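You operate a simulated robot arm through the tools that you are given. There is no shell and no other tool.

The job below is to be done with a simulated robot arm. You get a single attempt, and the scene is never put back.

JOB
Brush the coater bed clean and empty the catch tray into the bin.
Fine: use the lint brush; brush and tray go back; the bar stays parked. Set down upright: lint brush. What is to be rubbed or washed off counts as gone when no trace of it is left.

Only the result counts: the job must be done as asked and must still hold three seconds after the hand-in. Knocking over, shifting, dropping, spilling or breaking anything else fails it.

ROBOT AND FRAMES
A 6-joint arm with a two-finger gripper, fixed in place. Base frame: the origin is at the foot of the arm, x ahead of it, y to its left, z up; the work surface is at about z = 0.8. Readings come in m, degrees, newtons and seconds.
Its first joint turns from -149.0 to 149.0 degrees. Payload 1.57 kg.
Tool frame: the origin (TCP) lies between the finger pads and is the grasp point; the fingertips stand 0.021 m ahead of it; z points along the fingers, y is the line along which they close. The gripper opens to 0.07 m. The gripper's body begins 0.05 m behind the TCP.
Orientation is told as [roll, pitch, yaw] about the base's x, y, z axes, in that order, counted from this pose: with the fingers straight down and closing along the base's y, the tool's x points along the base's -x, its y along +y and its z along -z.

CONTROLS
- The arm moves only by the tool servo_tool. Its argument "rows" is a list of rows, each a list of 7 numbers: the shift along the tool's x, y, z in m, then the turn, a rotation vector about the tool's x, y, z in degrees, then the opening in per cent of the stroke, from 0 (shut) to 100 (fully open). In form: [[tx, ty, tz, rx, ry, rz, grip], ...]. A call has 1 to 20 rows; each row shifts and turns the commanded pose from where the row before left it, along the tool's axes as they then stand. Rows are played at 5 a second. More than 0.05 m and 8.6 degrees between two rows, or a gripper value outside its range, and nothing of the call is played. Where a pose cannot be reached the arm comes as near as it can. A force on the tool above 40 N (or 10 N above the force at the start of the call, whichever is more), or a blocked arm, ends the call early, and 0.2 s more pass. Each finger halts on what it meets, pressing with about 30 N; the grip force reading is that of the motor and also rises with nothing between the fingers. The clock runs only during rows and for 0.2 s after the last one: add rows that do not move to give the fingers time. The reply holds the time, the measured pose of the TCP, the force on the tool along the base axes, the opening and the grip force, in the units named above and with some noise, with the torque about the TCP (base axes, N m) and any sound that the robot's microphone picked up, and new pictures: "show" is both (left out), scene, wrist or none.
- Cameras (640 x 400 px; columns grow to the right, rows downward): "scene" is fixed at [0.066, 0.5033, 1.4576]; the picture's right is [0.07, -1.00, 0.00], its down [-0.69, -0.05, -0.72] and it looks along [0.72, 0.05, -0.69] (base axes); focal length 310 px, centre (320, 200). "wrist" rides on the gripper at [0.079, 0.004, -0.081] in the tool frame; the picture's right is [-0.05, 1.00, 0.00], its down [-0.67, -0.04, -0.74] and it looks along [-0.74, -0.04, 0.67] (tool axes); focal length 256 px, centre (320, 200). There is no depth. A picture from a camera that has moved, and an enlarged one, comes with that camera's place and axes in the base frame and with its lens. The place of the scene camera against the robot may be out by one fixed shift of up to 0.025 m in any direction.
- raise_lower(by): slides the trunk up (or, below 0, down) by that many m; the arm rides with it, the base frame stays. It gives what a move gives, with no picture.
- inspect(camera, box): a new picture of the part [left, top, right, bottom] of that camera's present view, enlarged. It takes no simulated time.
- close_job(): hands the job in; it is judged then, once.

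Places have to be worked out from the pictures, the camera data and where the tool is seen. Open the gripper and draw the arm clear of the work before you hand the job in, unless the task says otherwise.

The tools are called after "Call:" by a JSON object that holds its "op" and its "data". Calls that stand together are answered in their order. servo_tool: Moves the arm, as the interface text tells. Its arguments: {"type":"object","properties":{"rows":{"type":"array"},"show":{"type":"string","enum":["both","scene","wrist","none"]}},"required":["rows"]} The other tools are called the same way: raise_lower (by) slides the trunk up or down; inspect (camera, box) takes an enlarged picture of a part of a camera's view; close_job () hands the job in.

At the start:

```text
clock: 0.0
eef_pos: [0.399, 0.5456, 1.2201]
tool_rot: [0.0, -0.1, 0.0]
ft_force: [0.5, -0.4, 0.1]
torque: [0.01, 0.05, 0.02]
opening: 0.0699
grip_force: 0.0
trunk travel left (down, up): [-0.902, 0.068]
```

scene: 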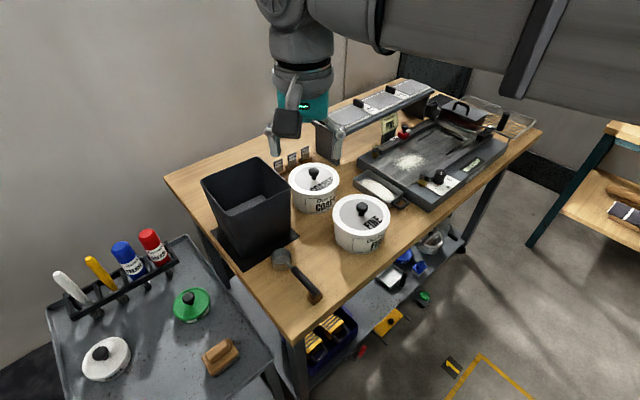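
wrist: 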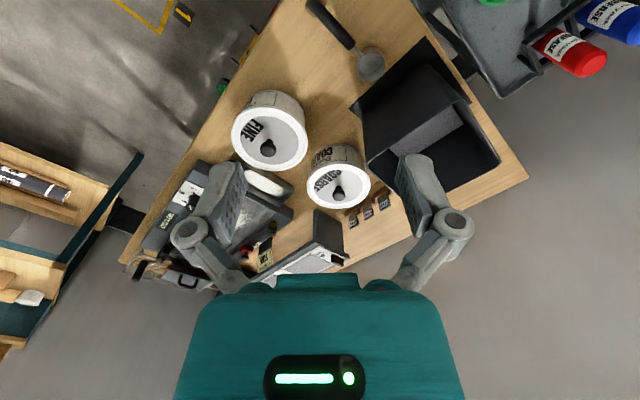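

I'll start by looking closely at the scene to find the brush, coater bed, catch tray and bin.

Call:
{"op": "inspect", "data": {"camera": "scene", "box": [340, 70, 560, 220]}}

Call:
{"op": "inspect", "data": {"camera": "scene", "box": [180, 130, 400, 280]}}

Call:
{"op": "inspect", "data": {"camera": "scene", "box": [40, 200, 340, 400]}}

Call:
{"op": "inspect", "data": {"camera": "wrist", "box": [110, 120, 360, 300]}}

```text
2.67 times, centred on (450, 145) of scene
camera zoom: at [0.066, 0.5033, 1.4576], right [0.07, -1.0, 0.0], down [-0.69, -0.05, -0.72], along [0.72, 0.05, -0.69], focal length 828 px, centre (-27, 347)
```

zoom: 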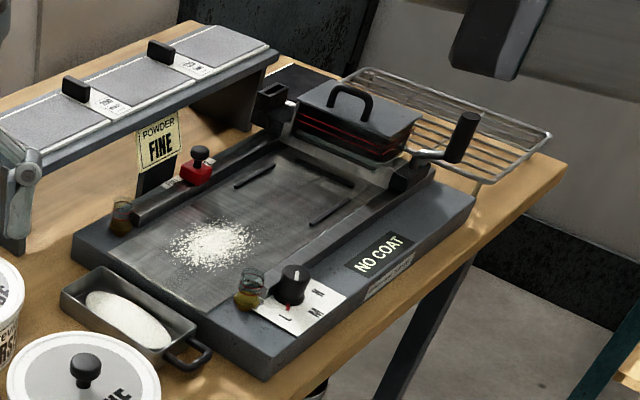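

```text
2.67 times, centred on (290, 205) of scene
camera zoom: at [0.066, 0.5033, 1.4576], right [0.07, -1.0, 0.0], down [-0.69, -0.05, -0.72], along [0.72, 0.05, -0.69], focal length 828 px, centre (400, 187)
```

zoom: 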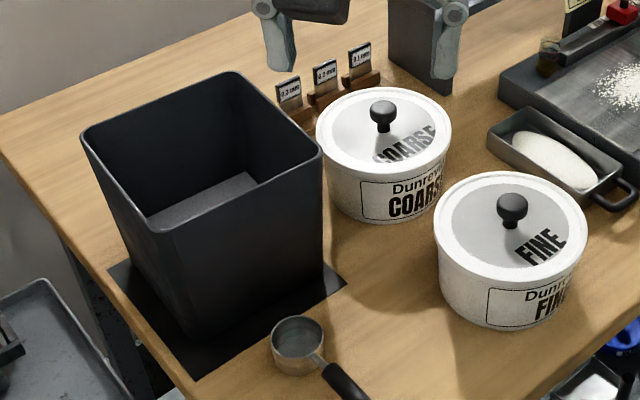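

```text
2.00 times, centred on (190, 300) of scene
camera zoom: at [0.066, 0.5033, 1.4576], right [0.07, -1.0, 0.0], down [-0.69, -0.05, -0.72], along [0.72, 0.05, -0.69], focal length 621 px, centre (580, 0)
```

zoom: 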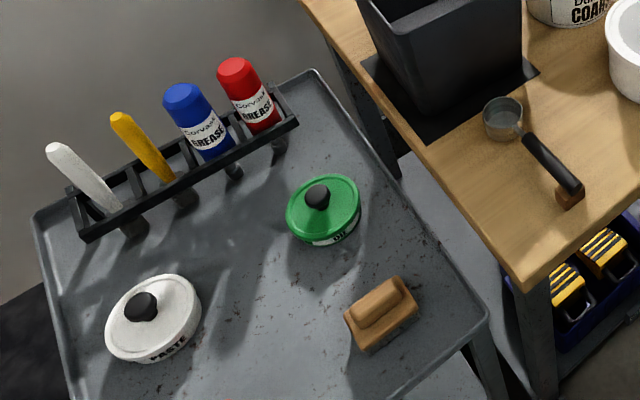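

```text
2.22 times, centred on (235, 210) of wrist
camera zoom: at [0.3196, 0.5495, 1.3012], right [0.05, 1.0, 0.0], down [0.67, -0.04, 0.74], along [0.74, -0.04, -0.67], focal length 569 px, centre (509, 178)
```

zoom: 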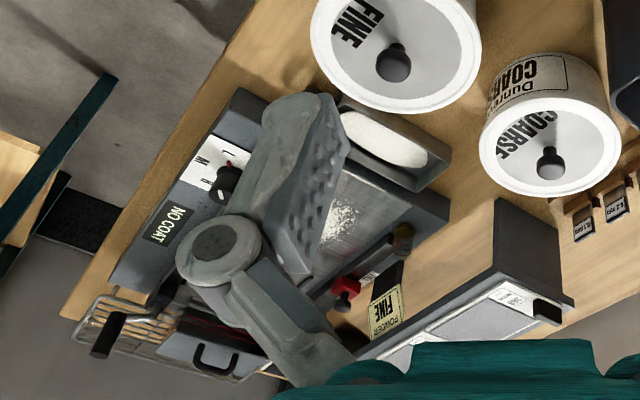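

The wooden-backed item on the side trolley looks like a brush. I'll zoom in further on that and on other candidates.

Call:
{"op": "inspect", "data": {"camera": "scene", "box": [180, 320, 280, 390]}}

Call:
{"op": "inspect", "data": {"camera": "scene", "box": [300, 220, 480, 370]}}

Call:
{"op": "inspect", "data": {"camera": "scene", "box": [540, 120, 640, 240]}}

Call:
{"op": "inspect", "data": {"camera": "scene", "box": [400, 80, 520, 160]}}

Call:
{"op": "inspect", "data": {"camera": "scene", "box": [345, 140, 465, 220]}}

```text
5.71 times, centred on (230, 355) of scene
camera zoom: at [0.066, 0.5033, 1.4576], right [0.07, -1.0, 0.0], down [-0.69, -0.05, -0.72], along [0.72, 0.05, -0.69], focal length 1774 px, centre (834, -686)
```

zoom: 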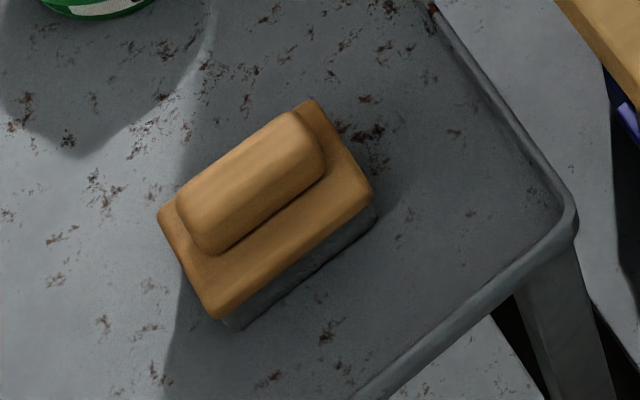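

```text
2.67 times, centred on (390, 295) of scene
camera zoom: at [0.066, 0.5033, 1.4576], right [0.07, -1.0, 0.0], down [-0.69, -0.05, -0.72], along [0.72, 0.05, -0.69], focal length 828 px, centre (133, -53)
```

zoom: 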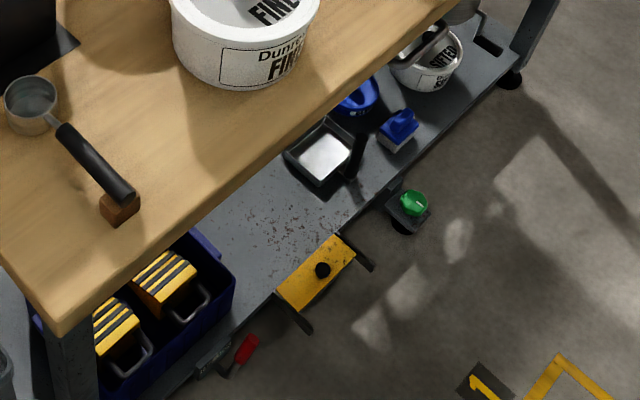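

```text
3.33 times, centred on (590, 180) of scene
camera zoom: at [0.066, 0.5033, 1.4576], right [0.07, -1.0, 0.0], down [-0.69, -0.05, -0.72], along [0.72, 0.05, -0.69], focal length 1035 px, centre (-580, 267)
```

zoom: 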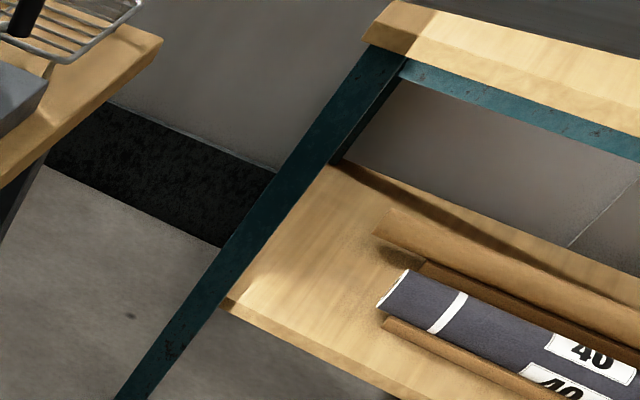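

```text
5.00 times, centred on (460, 120) of scene
camera zoom: at [0.066, 0.5033, 1.4576], right [0.07, -1.0, 0.0], down [-0.69, -0.05, -0.72], along [0.72, 0.05, -0.69], focal length 1552 px, centre (-380, 600)
```

zoom: 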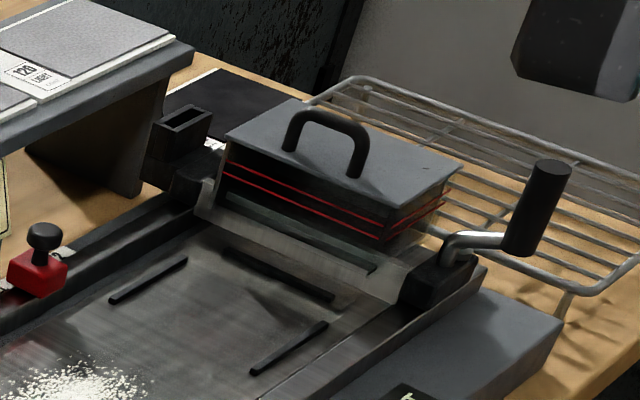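

```text
5.00 times, centred on (405, 180) of scene
camera zoom: at [0.066, 0.5033, 1.4576], right [0.07, -1.0, 0.0], down [-0.69, -0.05, -0.72], along [0.72, 0.05, -0.69], focal length 1552 px, centre (-105, 300)
```

zoom: 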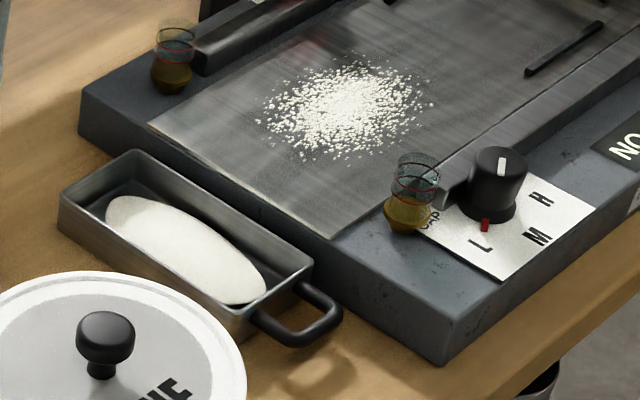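

The only brush-like thing is the wooden-handled grey pad on the trolley; the coater bed has white powder, the tray with a mound sits at its front, and the bin is on a mat. I move the arm above the trolley to look at the brush from the wrist camera.

Call:
{"op": "servo_tool", "data": {"rows": [[0.02, 0.031, 0.01, 0, 0, 0, 100], [0.02, 0.031, 0.01, 0, 0, 0, 100], [0.02, 0.031, 0.01, 0, 0, 0, 100], [0.02, 0.031, 0.01, 0, 0, 0, 100], [0.02, 0.031, 0.01, 0, 0, 0, 100], [0, 0, 0, 0, 0, 0, 100]], "show": "both"}}

```text
clock: 1.4
eef_pos: [0.2944, 0.6988, 1.221]
tool_rot: [0.0, -0.1, 0.0]
ft_force: [0.3, 0.9, 0.3]
torque: [0.0, 0.0, 0.02]
opening: 0.07
grip_force: 0.1
out of reach, approached as far as the arm can: row 1, 2, 3, 4, 5
trunk travel left (down, up): [-0.902, 0.068]
camera wrist: at [0.2151, 0.7036, 1.3013], right [0.05, 1.0, 0.0], down [0.67, -0.04, 0.74], along [0.74, -0.04, -0.67], focal length 256 px, centre (320, 200)
```

scene: 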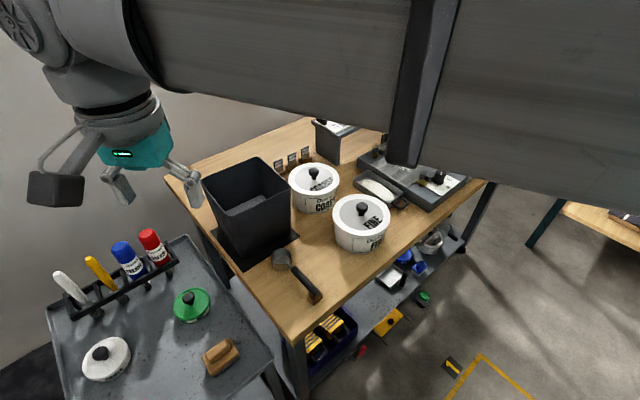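
wrist: 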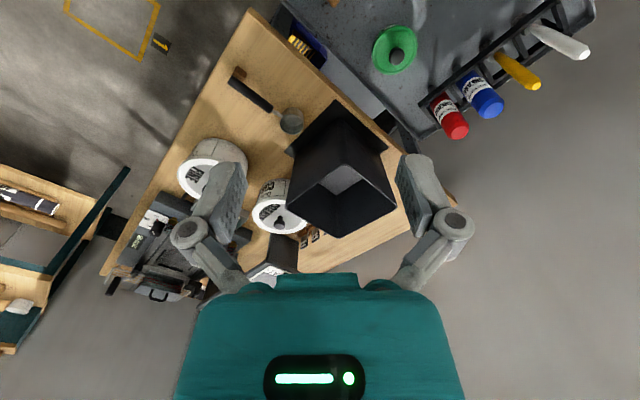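

The TCP stayed at z≈1.22 (lower was out of reach with the trunk this high). I'll lower the trunk a little later; now I turn the tool toward the trolley and pull back to see the brush.

Call:
{"op": "servo_tool", "data": {"rows": [[0.004, -0.02, -0.005, 0, 0, -8, 100], [0.004, -0.02, 0, 0, 0, -8, 100], [0.0, -0.02, 0, 0, 0, -8, 100], [0.0, -0.02, 0, 0, 0, -8, 100], [0, -0.02, 0, 0, 0, -8, 100], [0, -0.02, 0, 0, 0, -8, 100], [0, 0, 0, 0, 0, -8, 100], [0, 0, 0, 0, 0, -8, 100]], "show": "both"}}

```text
clock: 3.2
eef_pos: [0.3298, 0.5899, 1.2201]
tool_rot: [0.1, 0.1, 64.1]
ft_force: [-0.7, 0.5, 0.3]
torque: [0.0, 0.03, 0.0]
opening: 0.0702
grip_force: 0.0
out of reach, approached as far as the arm can: row 1
trunk travel left (down, up): [-0.902, 0.068]
camera wrist: at [0.2928, 0.521, 1.3013], right [-0.88, 0.48, 0.0], down [0.32, 0.58, 0.74], along [0.36, 0.65, -0.67], focal length 256 px, centre (320, 200)
```

scene: 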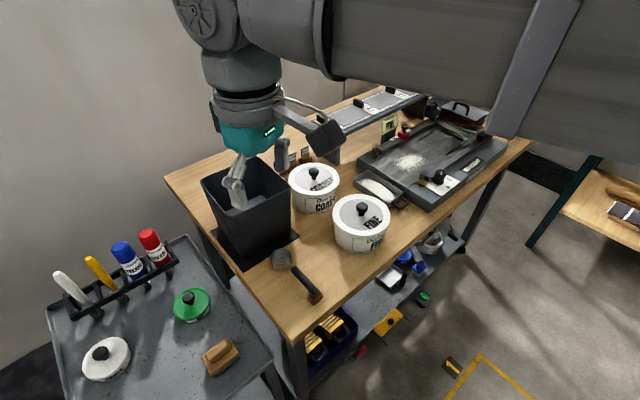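
wrist: 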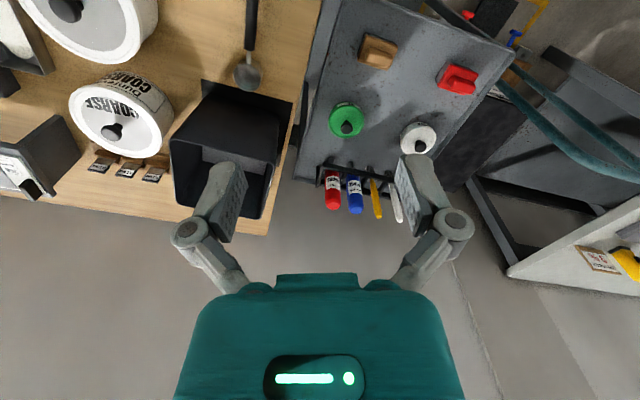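

The wrist view shows a wooden block and also a red object on the trolley. I inspect both to tell which is the lint brush.

Call:
{"op": "inspect", "data": {"camera": "wrist", "box": [330, 10, 500, 110]}}

Call:
{"op": "inspect", "data": {"camera": "wrist", "box": [300, 0, 640, 215]}}

Call:
{"op": "inspect", "data": {"camera": "scene", "box": [0, 300, 120, 400]}}

```text
3.76 times, centred on (415, 60) of wrist
camera zoom: at [0.2928, 0.521, 1.3013], right [-0.88, 0.48, 0.0], down [0.32, 0.58, 0.74], along [0.36, 0.65, -0.67], focal length 964 px, centre (-38, 727)
```

zoom: 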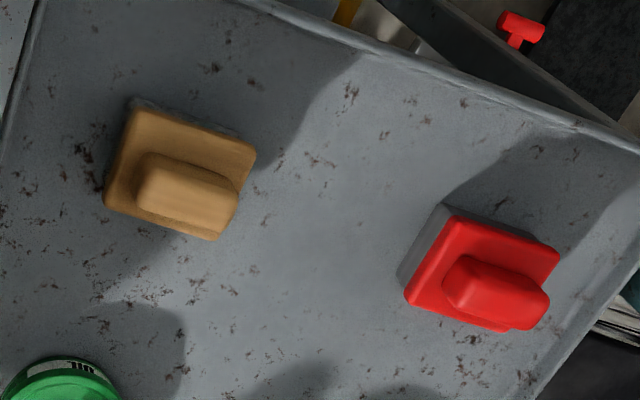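

```text
1.86 times, centred on (470, 108) of wrist
camera zoom: at [0.2928, 0.521, 1.3013], right [-0.88, 0.48, 0.0], down [0.32, 0.58, 0.74], along [0.36, 0.65, -0.67], focal length 476 px, centre (41, 372)
```

zoom: 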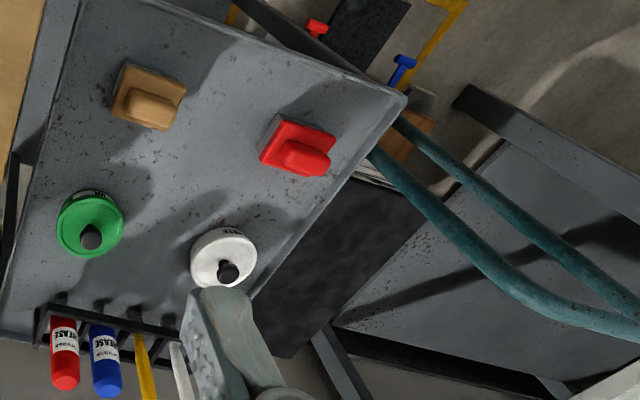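

```text
4.00 times, centred on (60, 350) of scene
camera zoom: at [0.066, 0.5033, 1.4576], right [0.07, -1.0, 0.0], down [-0.69, -0.05, -0.72], along [0.72, 0.05, -0.69], focal length 1242 px, centre (1360, -400)
```

zoom: 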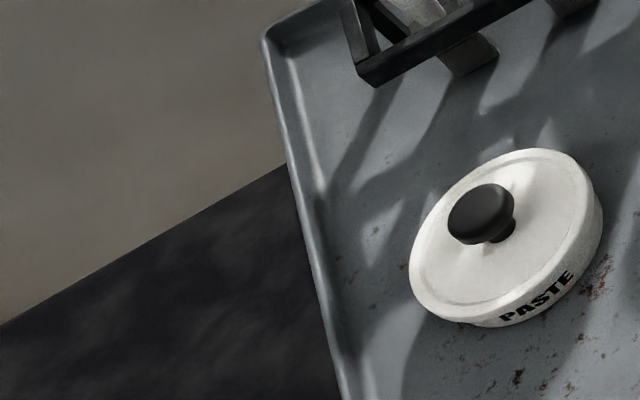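

There are two candidate blocks on the trolley (wood and red). I check the sign at the right edge and other surroundings for any labelling.

Call:
{"op": "inspect", "data": {"camera": "wrist", "box": [540, 200, 640, 300]}}

Call:
{"op": "inspect", "data": {"camera": "wrist", "box": [340, 20, 420, 80]}}

Call:
{"op": "inspect", "data": {"camera": "wrist", "box": [420, 50, 500, 110]}}

Call:
{"op": "inspect", "data": {"camera": "wrist", "box": [440, 0, 560, 60]}}

```text
4.00 times, centred on (590, 250) of wrist
camera zoom: at [0.2928, 0.521, 1.3013], right [-0.88, 0.48, 0.0], down [0.32, 0.58, 0.74], along [0.36, 0.65, -0.67], focal length 1024 px, centre (-760, 0)
```

zoom: 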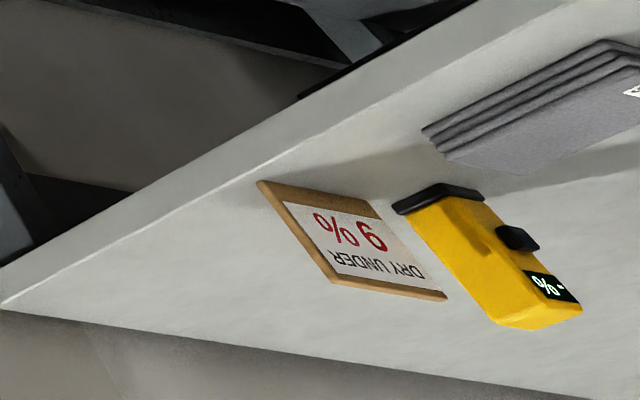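

```text
6.67 times, centred on (380, 50) of wrist
camera zoom: at [0.2928, 0.521, 1.3013], right [-0.88, 0.48, 0.0], down [0.32, 0.58, 0.74], along [0.36, 0.65, -0.67], focal length 1707 px, centre (-80, 1200)
```

zoom: 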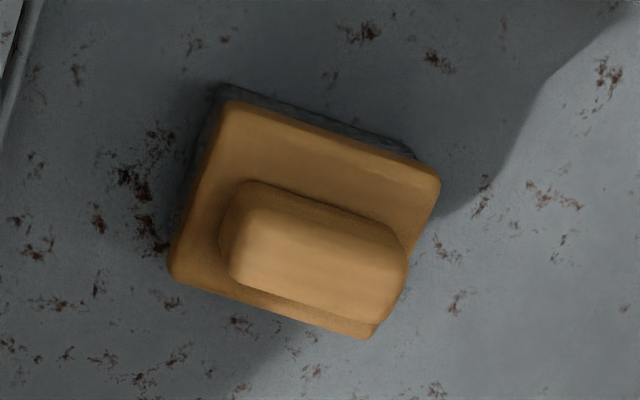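

```text
6.67 times, centred on (460, 80) of wrist
camera zoom: at [0.2928, 0.521, 1.3013], right [-0.88, 0.48, 0.0], down [0.32, 0.58, 0.74], along [0.36, 0.65, -0.67], focal length 1707 px, centre (-613, 1000)
```

zoom: 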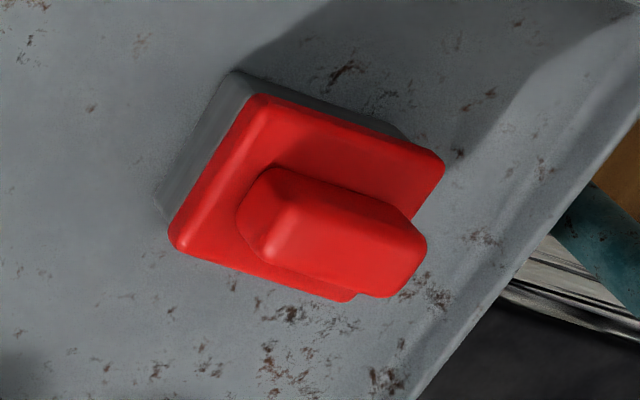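

```text
5.33 times, centred on (500, 30) of wrist
camera zoom: at [0.2928, 0.521, 1.3013], right [-0.88, 0.48, 0.0], down [0.32, 0.58, 0.74], along [0.36, 0.65, -0.67], focal length 1365 px, centre (-640, 1107)
```

zoom: 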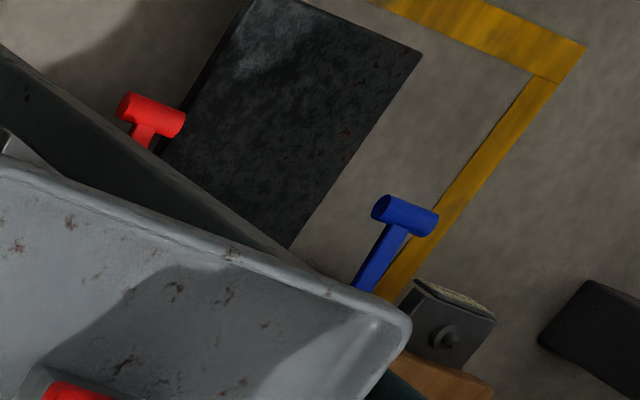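

Brush handle (wood) triangulates to about (0.283, 0.717, 0.82). I move clear of the bin, then lower the trunk for a closer, flatter look at both blocks.

Call:
{"op": "servo_tool", "data": {"rows": [[0.0265, 0.0315, 0, 0, 0, 0, 100], [0.0265, 0.0315, 0, 0, 0, 0, 100], [0, 0, 0, 0, 0, 0, 100]], "show": "none"}}

Call:
{"op": "raise_lower", "data": {"by": -0.2}}

Call:
{"op": "servo_tool", "data": {"rows": [[0, 0, 0, 0, 0, 0, 100]], "show": "both"}}

```text
clock: 4.0
eef_pos: [0.2513, 0.5689, 1.221]
tool_rot: [0.0, 0.1, 64.0]
ft_force: [-0.1, 0.6, 0.1]
torque: [-0.01, 0.0, 0.0]
opening: 0.07
grip_force: 0.0
trunk travel left (down, up): [-0.902, 0.068]
```

```text
clock: 6.2
eef_pos: [0.2508, 0.5696, 1.0199]
tool_rot: [0.1, -0.1, 64.0]
ft_force: [0.5, 0.4, -0.4]
torque: [-0.02, 0.0, 0.0]
opening: 0.0699
grip_force: 0.1
trunk travel left (down, up): [-0.702, 0.268]
```

```text
clock: 6.6
eef_pos: [0.2519, 0.5693, 1.0206]
tool_rot: [0.1, -0.1, 64.1]
ft_force: [0.1, -0.1, 0.2]
torque: [0.01, -0.02, -0.02]
opening: 0.0701
grip_force: 0.0
trunk travel left (down, up): [-0.702, 0.268]
camera wrist: at [0.213, 0.5001, 1.1013], right [-0.87, 0.49, 0.0], down [0.32, 0.58, 0.74], along [0.36, 0.65, -0.67], focal length 256 px, centre (320, 200)
```

scene: 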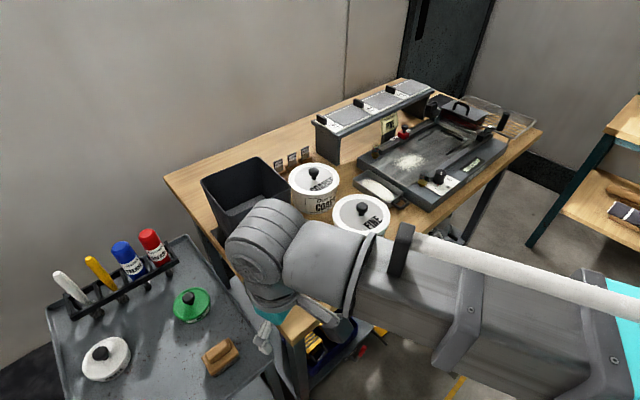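
wrist: 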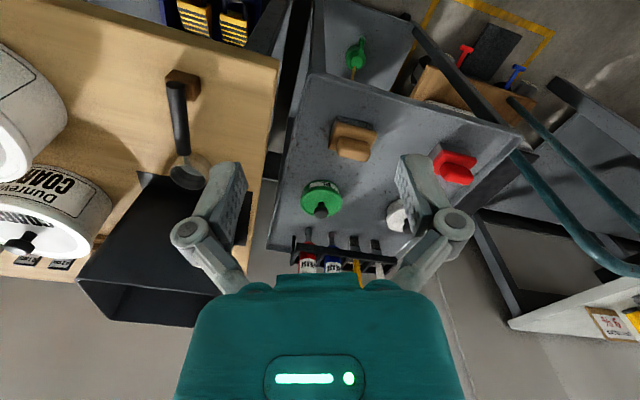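

Closer now; inspecting the wooden and the red block's pads.

Call:
{"op": "inspect", "data": {"camera": "wrist", "box": [320, 110, 390, 170]}}

Call:
{"op": "inspect", "data": {"camera": "wrist", "box": [420, 130, 500, 190]}}

Call:
{"op": "inspect", "data": {"camera": "wrist", "box": [270, 0, 540, 170]}}

Call:
{"op": "inspect", "data": {"camera": "scene", "box": [200, 330, 245, 382]}}

```text
6.67 times, centred on (355, 140) of wrist
camera zoom: at [0.213, 0.5001, 1.1013], right [-0.87, 0.49, 0.0], down [0.32, 0.58, 0.74], along [0.36, 0.65, -0.67], focal length 1707 px, centre (87, 600)
```

zoom: 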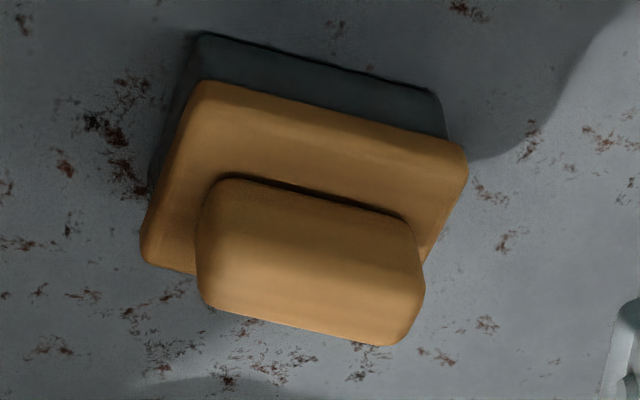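

```text
6.67 times, centred on (460, 160) of wrist
camera zoom: at [0.213, 0.5001, 1.1013], right [-0.87, 0.49, 0.0], down [0.32, 0.58, 0.74], along [0.36, 0.65, -0.67], focal length 1707 px, centre (-613, 467)
```

zoom: 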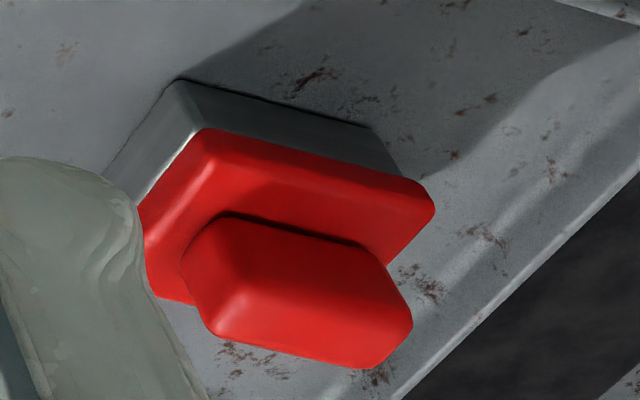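

```text
2.35 times, centred on (405, 85) of wrist
camera zoom: at [0.213, 0.5001, 1.1013], right [-0.87, 0.49, 0.0], down [0.32, 0.58, 0.74], along [0.36, 0.65, -0.67], focal length 602 px, centre (120, 471)
```

zoom: 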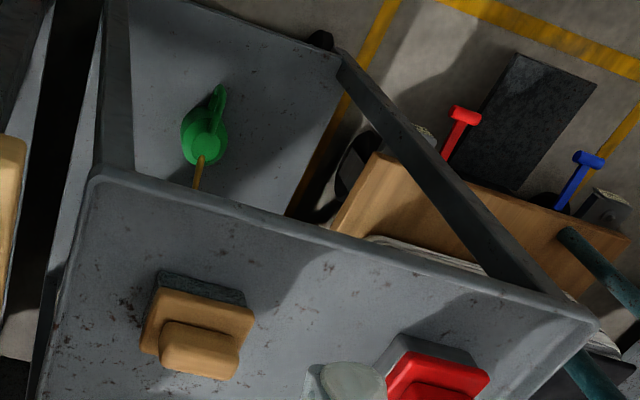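

```text
7.69 times, centred on (222, 356) of scene
camera zoom: at [0.066, 0.5033, 1.4576], right [0.07, -1.0, 0.0], down [-0.69, -0.05, -0.72], along [0.72, 0.05, -0.69], focal length 2388 px, centre (1070, -1000)
```

zoom: 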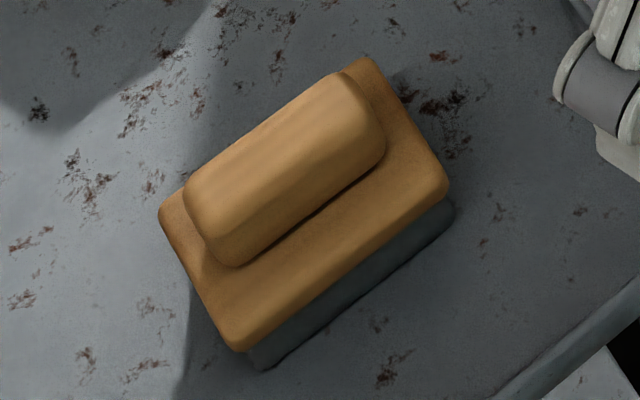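

The wooden block's pad has a soft, fuzzy edge whereas the red one's pad looks like a hard smooth block; I want a lower, more oblique look before deciding. I tilt the camera up and go a bit lower.

Call:
{"op": "raise_lower", "data": {"by": -0.08}}

Call:
{"op": "servo_tool", "data": {"rows": [[0, 0, 0, 0, -8, 0, 100], [0, 0, 0, 0, -8, 0, 100], [0, 0, 0, 0, -6, 0, 100], [0, 0, 0, 0, 0, 0, 100]], "show": "both"}}

Call:
{"op": "inspect", "data": {"camera": "wrist", "box": [270, 60, 530, 220]}}

```text
clock: 7.7
eef_pos: [0.2511, 0.5679, 0.9404]
tool_rot: [0.0, -0.1, 64.0]
ft_force: [-0.2, 0.5, 0.1]
torque: [-0.03, -0.01, -0.01]
opening: 0.0699
grip_force: 0.1
trunk travel left (down, up): [-0.622, 0.348]
```

```text
clock: 8.7
eef_pos: [0.2521, 0.5695, 0.9547]
tool_rot: [0.0, -22.1, 64.0]
ft_force: [0.8, 0.5, -1.0]
torque: [-0.01, 0.0, -0.04]
opening: 0.0699
grip_force: 0.1
out of reach, approached as far as the arm can: row 2, 3
trunk travel left (down, up): [-0.622, 0.348]
camera wrist: at [0.202, 0.4779, 0.9992], right [-0.88, 0.48, 0.02], down [0.18, 0.29, 0.94], along [0.45, 0.83, -0.34], focal length 256 px, centre (320, 200)
```

scene: 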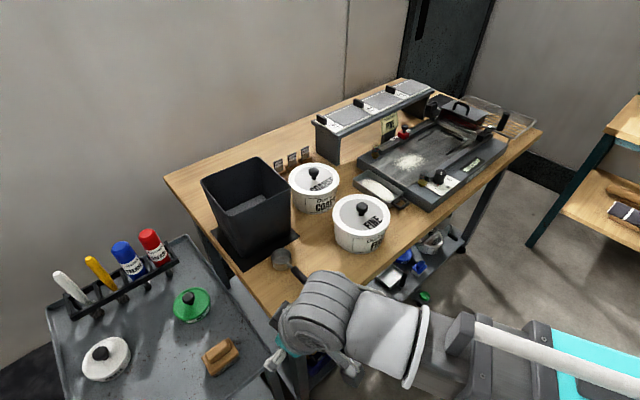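
wrist: 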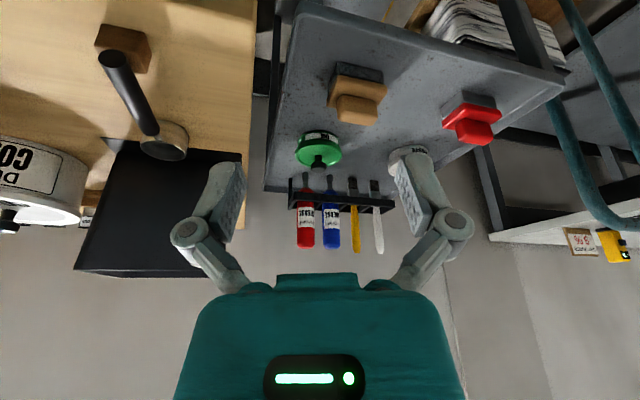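

```text
2.46 times, centred on (400, 140) of wrist
camera zoom: at [0.202, 0.4779, 0.9992], right [-0.88, 0.48, 0.02], down [0.18, 0.29, 0.94], along [0.45, 0.83, -0.34], focal length 630 px, centre (123, 348)
```

zoom: 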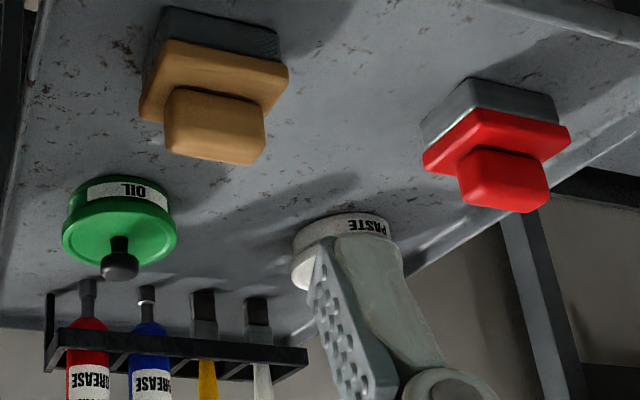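

Call:
{"op": "inspect", "data": {"camera": "wrist", "box": [320, 55, 395, 130]}}

Call:
{"op": "inspect", "data": {"camera": "wrist", "box": [430, 80, 510, 150]}}

Call:
{"op": "inspect", "data": {"camera": "wrist", "box": [280, 160, 420, 260]}}

```text
5.33 times, centred on (358, 92) of wrist
camera zoom: at [0.202, 0.4779, 0.9992], right [-0.88, 0.48, 0.02], down [0.18, 0.29, 0.94], along [0.45, 0.83, -0.34], focal length 1365 px, centre (120, 773)
```

zoom: 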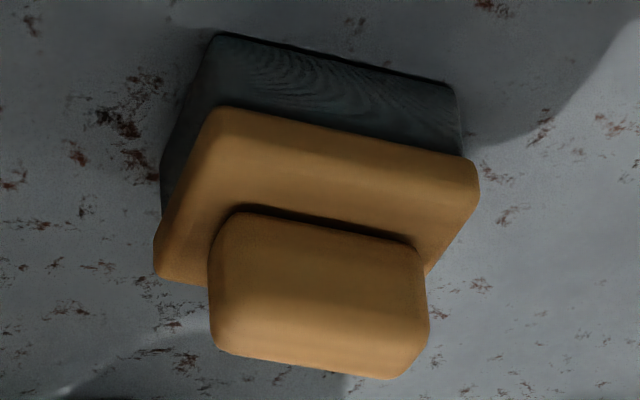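

```text
5.71 times, centred on (470, 115) of wrist
camera zoom: at [0.202, 0.4779, 0.9992], right [-0.88, 0.48, 0.02], down [0.18, 0.29, 0.94], along [0.45, 0.83, -0.34], focal length 1463 px, centre (-537, 686)
```

zoom: 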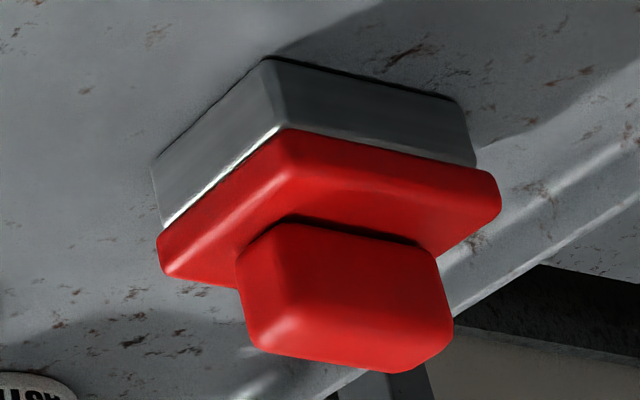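

```text
4.00 times, centred on (350, 210) of wrist
camera zoom: at [0.202, 0.4779, 0.9992], right [-0.88, 0.48, 0.02], down [0.18, 0.29, 0.94], along [0.45, 0.83, -0.34], focal length 1024 px, centre (200, 160)
```

zoom: 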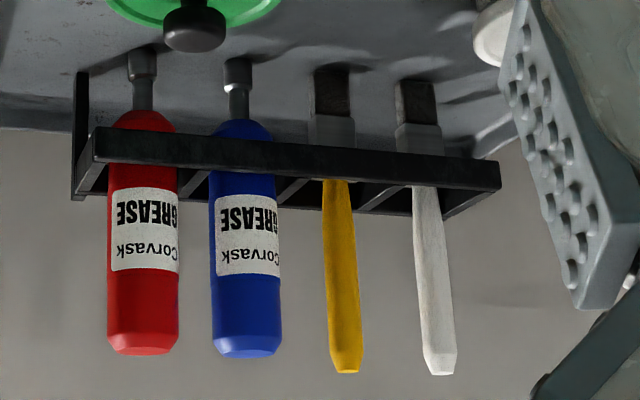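

The trolley rack also holds yellow and white handled brushes with dark bristles. I check the bench's lower shelf and other areas for other brush candidates before deciding.

Call:
{"op": "inspect", "data": {"camera": "scene", "box": [360, 225, 480, 310]}}

Call:
{"op": "inspect", "data": {"camera": "scene", "box": [255, 140, 345, 200]}}

Call:
{"op": "inspect", "data": {"camera": "scene", "box": [310, 75, 450, 165]}}

```text
4.71 times, centred on (420, 268) of scene
camera zoom: at [0.066, 0.5033, 1.4576], right [0.07, -1.0, 0.0], down [-0.69, -0.05, -0.72], along [0.72, 0.05, -0.69], focal length 1461 px, centre (-151, -118)
```

zoom: 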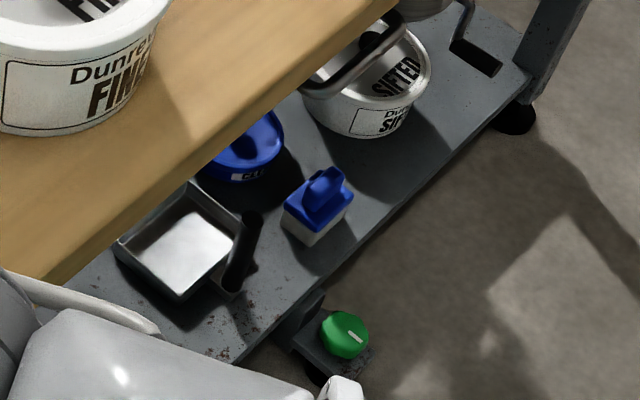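

```text
6.67 times, centred on (300, 170) of scene
camera zoom: at [0.066, 0.5033, 1.4576], right [0.07, -1.0, 0.0], down [-0.69, -0.05, -0.72], along [0.72, 0.05, -0.69], focal length 2070 px, centre (453, 400)
```

zoom: 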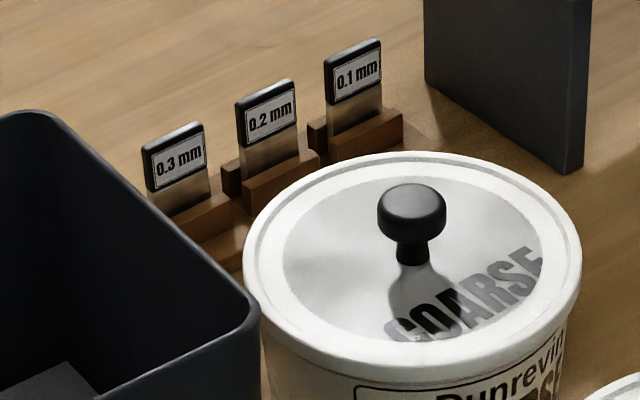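

```text
4.44 times, centred on (380, 120) of scene
camera zoom: at [0.066, 0.5033, 1.4576], right [0.07, -1.0, 0.0], down [-0.69, -0.05, -0.72], along [0.72, 0.05, -0.69], focal length 1380 px, centre (53, 556)
```

zoom: 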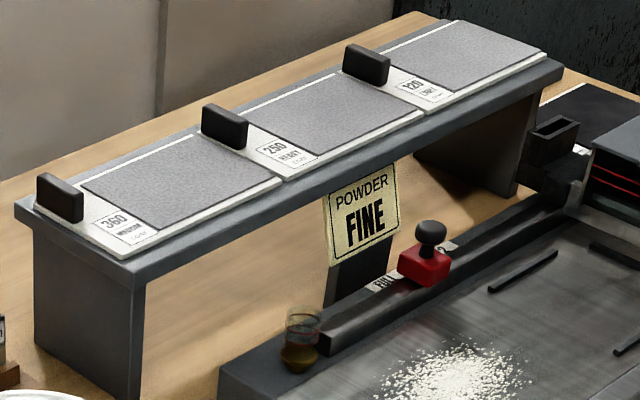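

A third block brush (blue with pale pad) sits on the lower shelf. I'd like a nearer look at the wooden brush's pad texture first, so I move the camera closer and lower.

Call:
{"op": "servo_tool", "data": {"rows": [[-0.0324, 0, 0.0133, 0, 0, 0, 100], [-0.0324, 0, 0.0133, 0, 0, 0, 100], [0, 0, 0, 0, 0, 0, 100]], "show": "none"}}

Call:
{"op": "raise_lower", "data": {"by": -0.06}}

Call:
{"op": "servo_tool", "data": {"rows": [[0, 0, 0, 0, 0, 0, 100]], "show": "both"}}

Call:
{"op": "inspect", "data": {"camera": "wrist", "box": [310, 40, 400, 120]}}

Call:
{"op": "inspect", "data": {"camera": "wrist", "box": [430, 60, 540, 150]}}

```text
clock: 9.5
eef_pos: [0.2801, 0.6351, 0.9545]
tool_rot: [0.0, -22.0, 64.0]
ft_force: [0.4, 0.5, -0.2]
torque: [-0.06, 0.01, -0.03]
opening: 0.0701
grip_force: 0.0
trunk travel left (down, up): [-0.622, 0.348]
```

```text
clock: 10.5
eef_pos: [0.2802, 0.6334, 0.8947]
tool_rot: [-0.1, -22.0, 63.9]
ft_force: [0.1, -0.7, 0.2]
torque: [-0.02, -0.05, 0.03]
opening: 0.0698
grip_force: 0.2
trunk travel left (down, up): [-0.562, 0.408]
```

```text
clock: 10.9
eef_pos: [0.2804, 0.6328, 0.8944]
tool_rot: [0.0, -22.0, 64.1]
ft_force: [0.1, -0.7, -0.9]
torque: [-0.02, -0.01, -0.01]
opening: 0.0699
grip_force: 0.1
trunk travel left (down, up): [-0.562, 0.408]
camera wrist: at [0.2318, 0.5424, 0.9392], right [-0.88, 0.48, 0.02], down [0.18, 0.29, 0.94], along [0.45, 0.83, -0.34], focal length 256 px, centre (320, 200)
```

scene: 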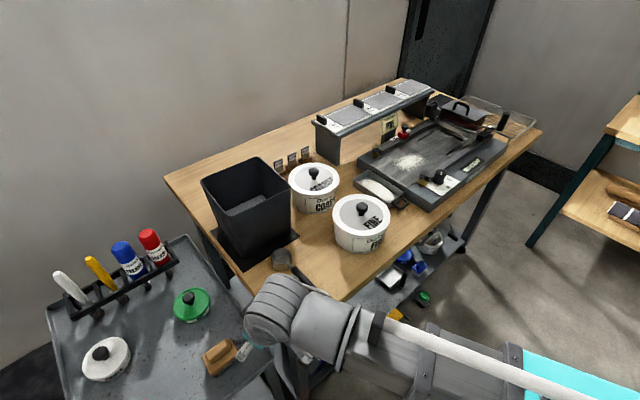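
wrist: 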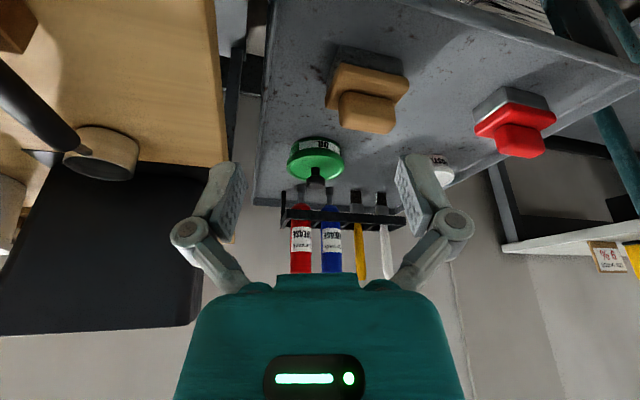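

```text
5.00 times, centred on (355, 80) of wrist
camera zoom: at [0.2318, 0.5424, 0.9392], right [-0.88, 0.48, 0.02], down [0.18, 0.29, 0.94], along [0.45, 0.83, -0.34], focal length 1280 px, centre (145, 800)
```

zoom: 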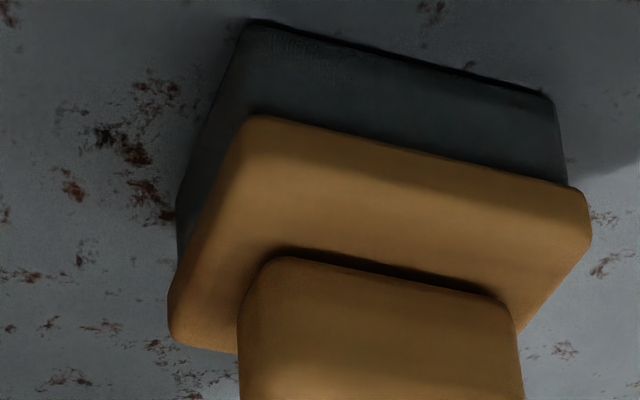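

```text
4.44 times, centred on (485, 105) of wrist
camera zoom: at [0.2318, 0.5424, 0.9392], right [-0.88, 0.48, 0.02], down [0.18, 0.29, 0.94], along [0.45, 0.83, -0.34], focal length 1138 px, centre (-413, 622)
```

zoom: 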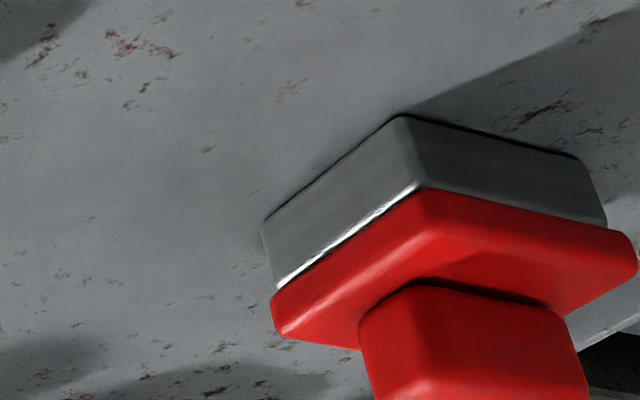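

The red block's base is hard metal; the wooden one's is a dark soft pad. I zoom in on the blue item on the lower shelf as far as possible.

Call:
{"op": "inspect", "data": {"camera": "scene", "box": [405, 250, 435, 282]}}

Call:
{"op": "inspect", "data": {"camera": "scene", "box": [370, 230, 460, 300]}}

```text
12.50 times, centred on (420, 266) of scene
camera zoom: at [0.066, 0.5033, 1.4576], right [0.07, -1.0, 0.0], down [-0.69, -0.05, -0.72], along [0.72, 0.05, -0.69], focal length 3881 px, centre (-930, -625)
```

zoom: 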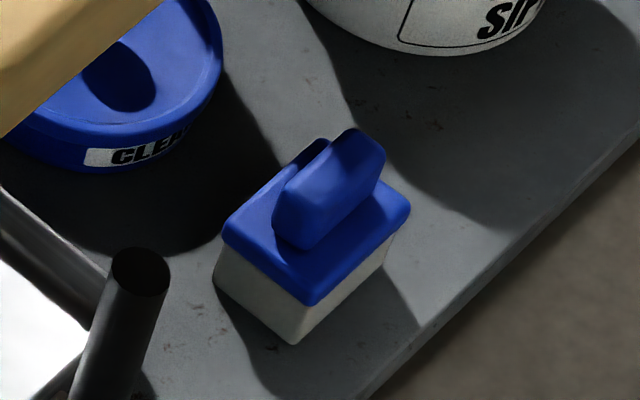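

```text
5.71 times, centred on (415, 265) of scene
camera zoom: at [0.066, 0.5033, 1.4576], right [0.07, -1.0, 0.0], down [-0.69, -0.05, -0.72], along [0.72, 0.05, -0.69], focal length 1774 px, centre (-223, -171)
```

zoom: 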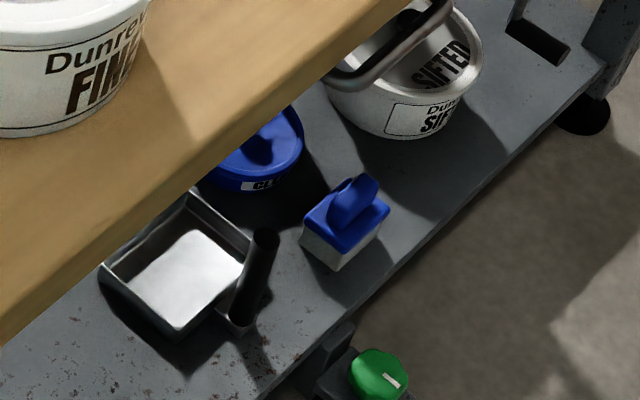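

To be sure, I'll also view the blue block from close by. I raise the trunk, level the tool and swing the arm round to the front of the bench, clear of the edge.

Call:
{"op": "raise_lower", "data": {"by": 0.3}}

Call:
{"op": "servo_tool", "data": {"rows": [[0, 0, 0, 0, 7.3, 0, 100], [0, 0, 0, 0, 7.3, 0, 100], [0, 0, 0, 0, 7.4, 0, 100], [0, 0, 0, 0, 0, 8, 100], [0, 0, 0, 0, 0, 8, 100], [0, 0, 0, 0, 0, 8, 100], [0, 0, 0, 0, 0, 8, 100], [0, 0, 0, 0, 0, 8, 100], [0, 0, 0, 0, 0, 8, 100], [0, 0, 0, 0, 0, 8, 100], [0, 0, 0, 0, 0, 8, 100], [-0.028, -0.041, 0, 0, 0, 0, 100], [-0.028, -0.041, 0, 0, 0, 0, 100], [-0.028, -0.041, 0, 0, 0, 0, 100], [-0.028, -0.041, 0, 0, 0, 0, 100], [-0.028, -0.041, 0, 0, 0, 0, 100], [-0.028, -0.041, 0, 0, 0, 0, 100], [-0.028, -0.041, 0, 0, 0, 0, 100], [-0.028, -0.041, 0, 0, 0, 0, 100], [-0.028, -0.041, 0, 0, 0, 0, 100]], "show": "both"}}

```text
clock: 13.9
eef_pos: [0.2813, 0.6348, 1.1939]
tool_rot: [0.1, -22.0, 64.0]
ft_force: [-0.1, -0.1, 0.6]
torque: [-0.01, 0.01, -0.02]
opening: 0.07
grip_force: 0.2
trunk travel left (down, up): [-0.862, 0.108]
```

```text
clock: 18.1
eef_pos: [0.5299, 0.2646, 1.1809]
tool_rot: [-0.1, 0.0, 0.0]
ft_force: [-0.6, 0.3, 0.8]
torque: [0.01, 0.02, 0.01]
opening: 0.0702
grip_force: 0.1
out of reach, approached as far as the arm can: row 1, 2, 12
trunk travel left (down, up): [-0.862, 0.108]
camera wrist: at [0.4517, 0.268, 1.2612], right [0.05, 1.0, 0.0], down [0.67, -0.04, 0.74], along [0.74, -0.04, -0.67], focal length 256 px, centre (320, 200)
```

scene: 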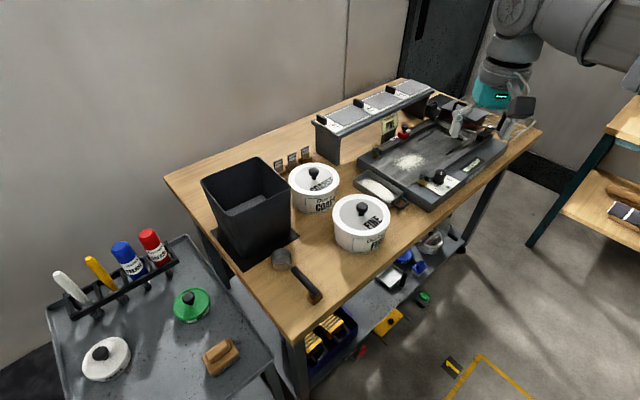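
wrist: 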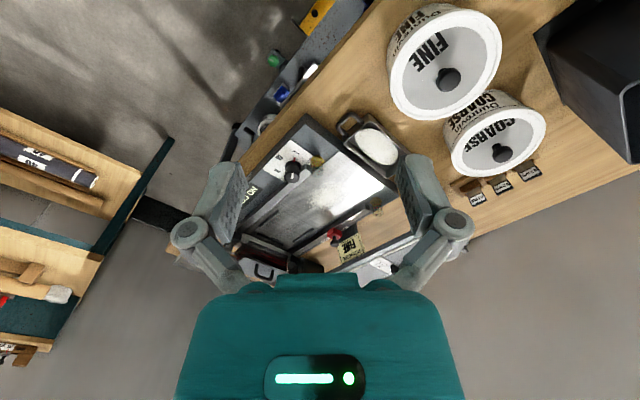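

Good view of the coater and another shelf at left with something brush-like. Inspecting those.

Call:
{"op": "inspect", "data": {"camera": "wrist", "box": [0, 230, 120, 370]}}

Call:
{"op": "inspect", "data": {"camera": "wrist", "box": [0, 100, 180, 250]}}

Call:
{"op": "inspect", "data": {"camera": "wrist", "box": [220, 90, 420, 290]}}

Call:
{"op": "inspect", "data": {"camera": "wrist", "box": [230, 40, 340, 140]}}

```text
2.86 times, centred on (60, 300) of wrist
camera zoom: at [0.4517, 0.268, 1.2612], right [0.05, 1.0, 0.0], down [0.67, -0.04, 0.74], along [0.74, -0.04, -0.67], focal length 731 px, centre (1063, -86)
```

zoom: 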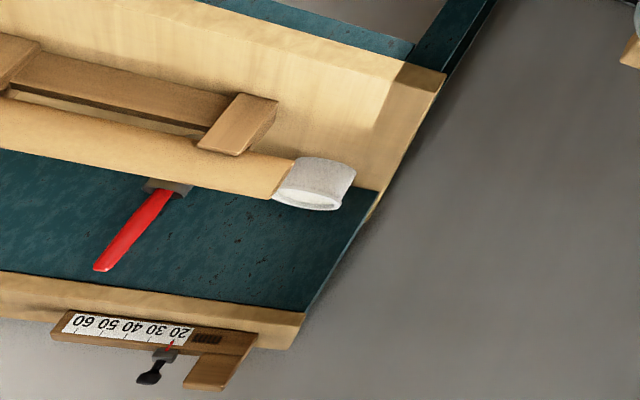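

```text
2.67 times, centred on (90, 175) of wrist
camera zoom: at [0.4517, 0.268, 1.2612], right [0.05, 1.0, 0.0], down [0.67, -0.04, 0.74], along [0.74, -0.04, -0.67], focal length 683 px, centre (933, 267)
```

zoom: 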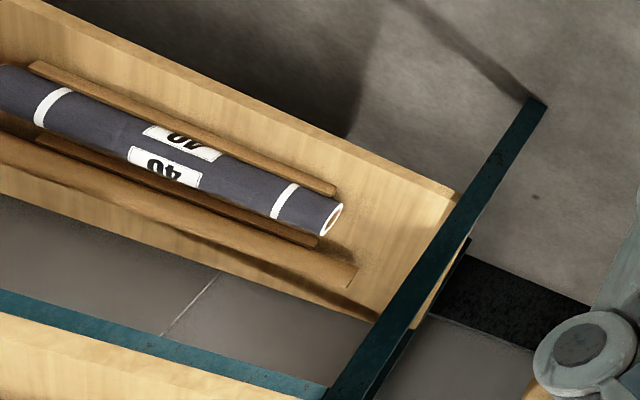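

```text
2.00 times, centred on (320, 190) of wrist
camera zoom: at [0.4517, 0.268, 1.2612], right [0.05, 1.0, 0.0], down [0.67, -0.04, 0.74], along [0.74, -0.04, -0.67], focal length 512 px, centre (320, 220)
```

zoom: 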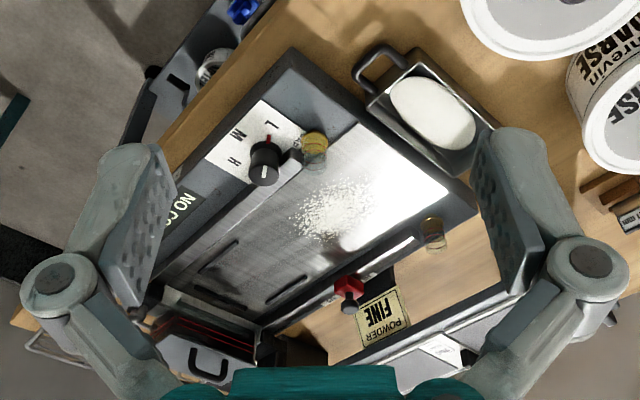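

```text
4.00 times, centred on (285, 90) of wrist
camera zoom: at [0.4517, 0.268, 1.2612], right [0.05, 1.0, 0.0], down [0.67, -0.04, 0.74], along [0.74, -0.04, -0.67], focal length 1024 px, centre (460, 640)
```

zoom: 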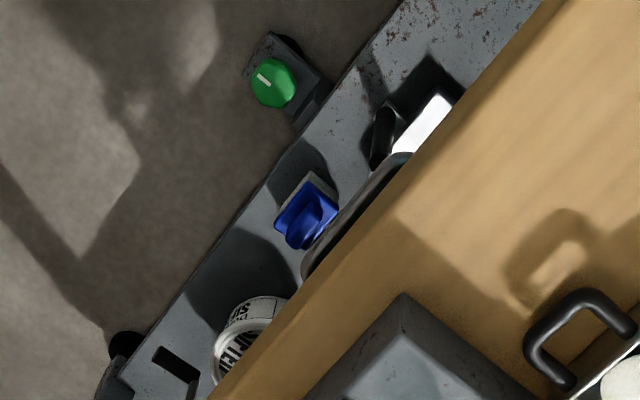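

The right shelf holds only rolls and gauges. I go down in front of the bench (TCP near x=0.58, y=0, clear of the edge) for a look at the lower-shelf blue block.

Call:
{"op": "servo_tool", "data": {"rows": [[-0.01, -0.045, 0, 0, 0, 0, 100], [-0.01, -0.045, 0, 0, 0, 0, 100], [-0.01, -0.045, 0, 0, 0, 0, 100], [-0.01, -0.045, 0, 0, 0, 0, 100], [-0.01, -0.045, 0, 0, 0, 0, 100], [0, -0.04, 0, 0, 0, 0, 100], [0, 0, 0, 0, 0, 0, 100]], "show": "none"}}

Call:
{"op": "raise_lower", "data": {"by": -0.5}}

Call:
{"op": "servo_tool", "data": {"rows": [[0, 0, 0, 0, 0, 0, 100]], "show": "both"}}

```text
clock: 19.7
eef_pos: [0.5809, -0.002, 1.1806]
tool_rot: [0.0, 0.0, 0.1]
ft_force: [-0.2, 0.8, 1.7]
torque: [-0.01, 0.0, -0.04]
opening: 0.0701
grip_force: 0.1
out of reach, approached as far as the arm can: row 2
trunk travel left (down, up): [-0.862, 0.108]
```

```text
refused: -0.5 is not a number from -0.4 to 0.4
```

```text
clock: 20.1
eef_pos: [0.5814, -0.0021, 1.1802]
tool_rot: [0.0, 0.0, 0.1]
ft_force: [0.0, 0.3, -0.3]
torque: [-0.02, 0.01, 0.01]
opening: 0.0699
grip_force: 0.1
trunk travel left (down, up): [-0.862, 0.108]
camera wrist: at [0.5023, 0.0026, 1.2613], right [0.05, 1.0, 0.0], down [0.67, -0.04, 0.74], along [0.74, -0.04, -0.67], focal length 256 px, centre (320, 200)
```

scene: 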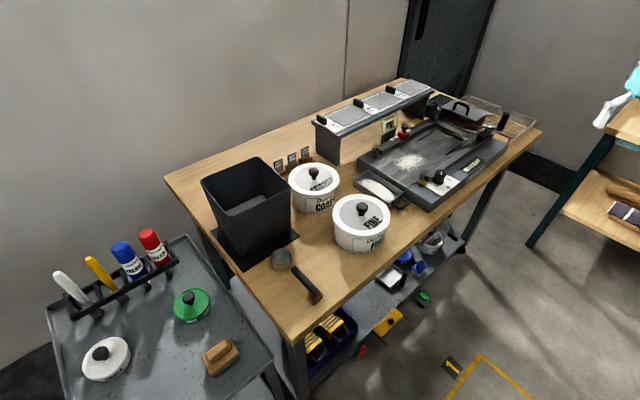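
wrist: 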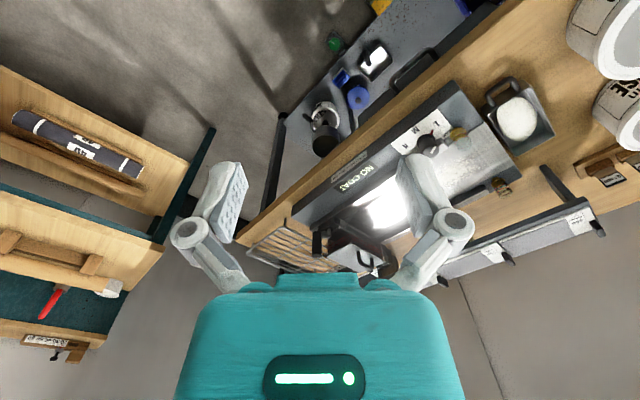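

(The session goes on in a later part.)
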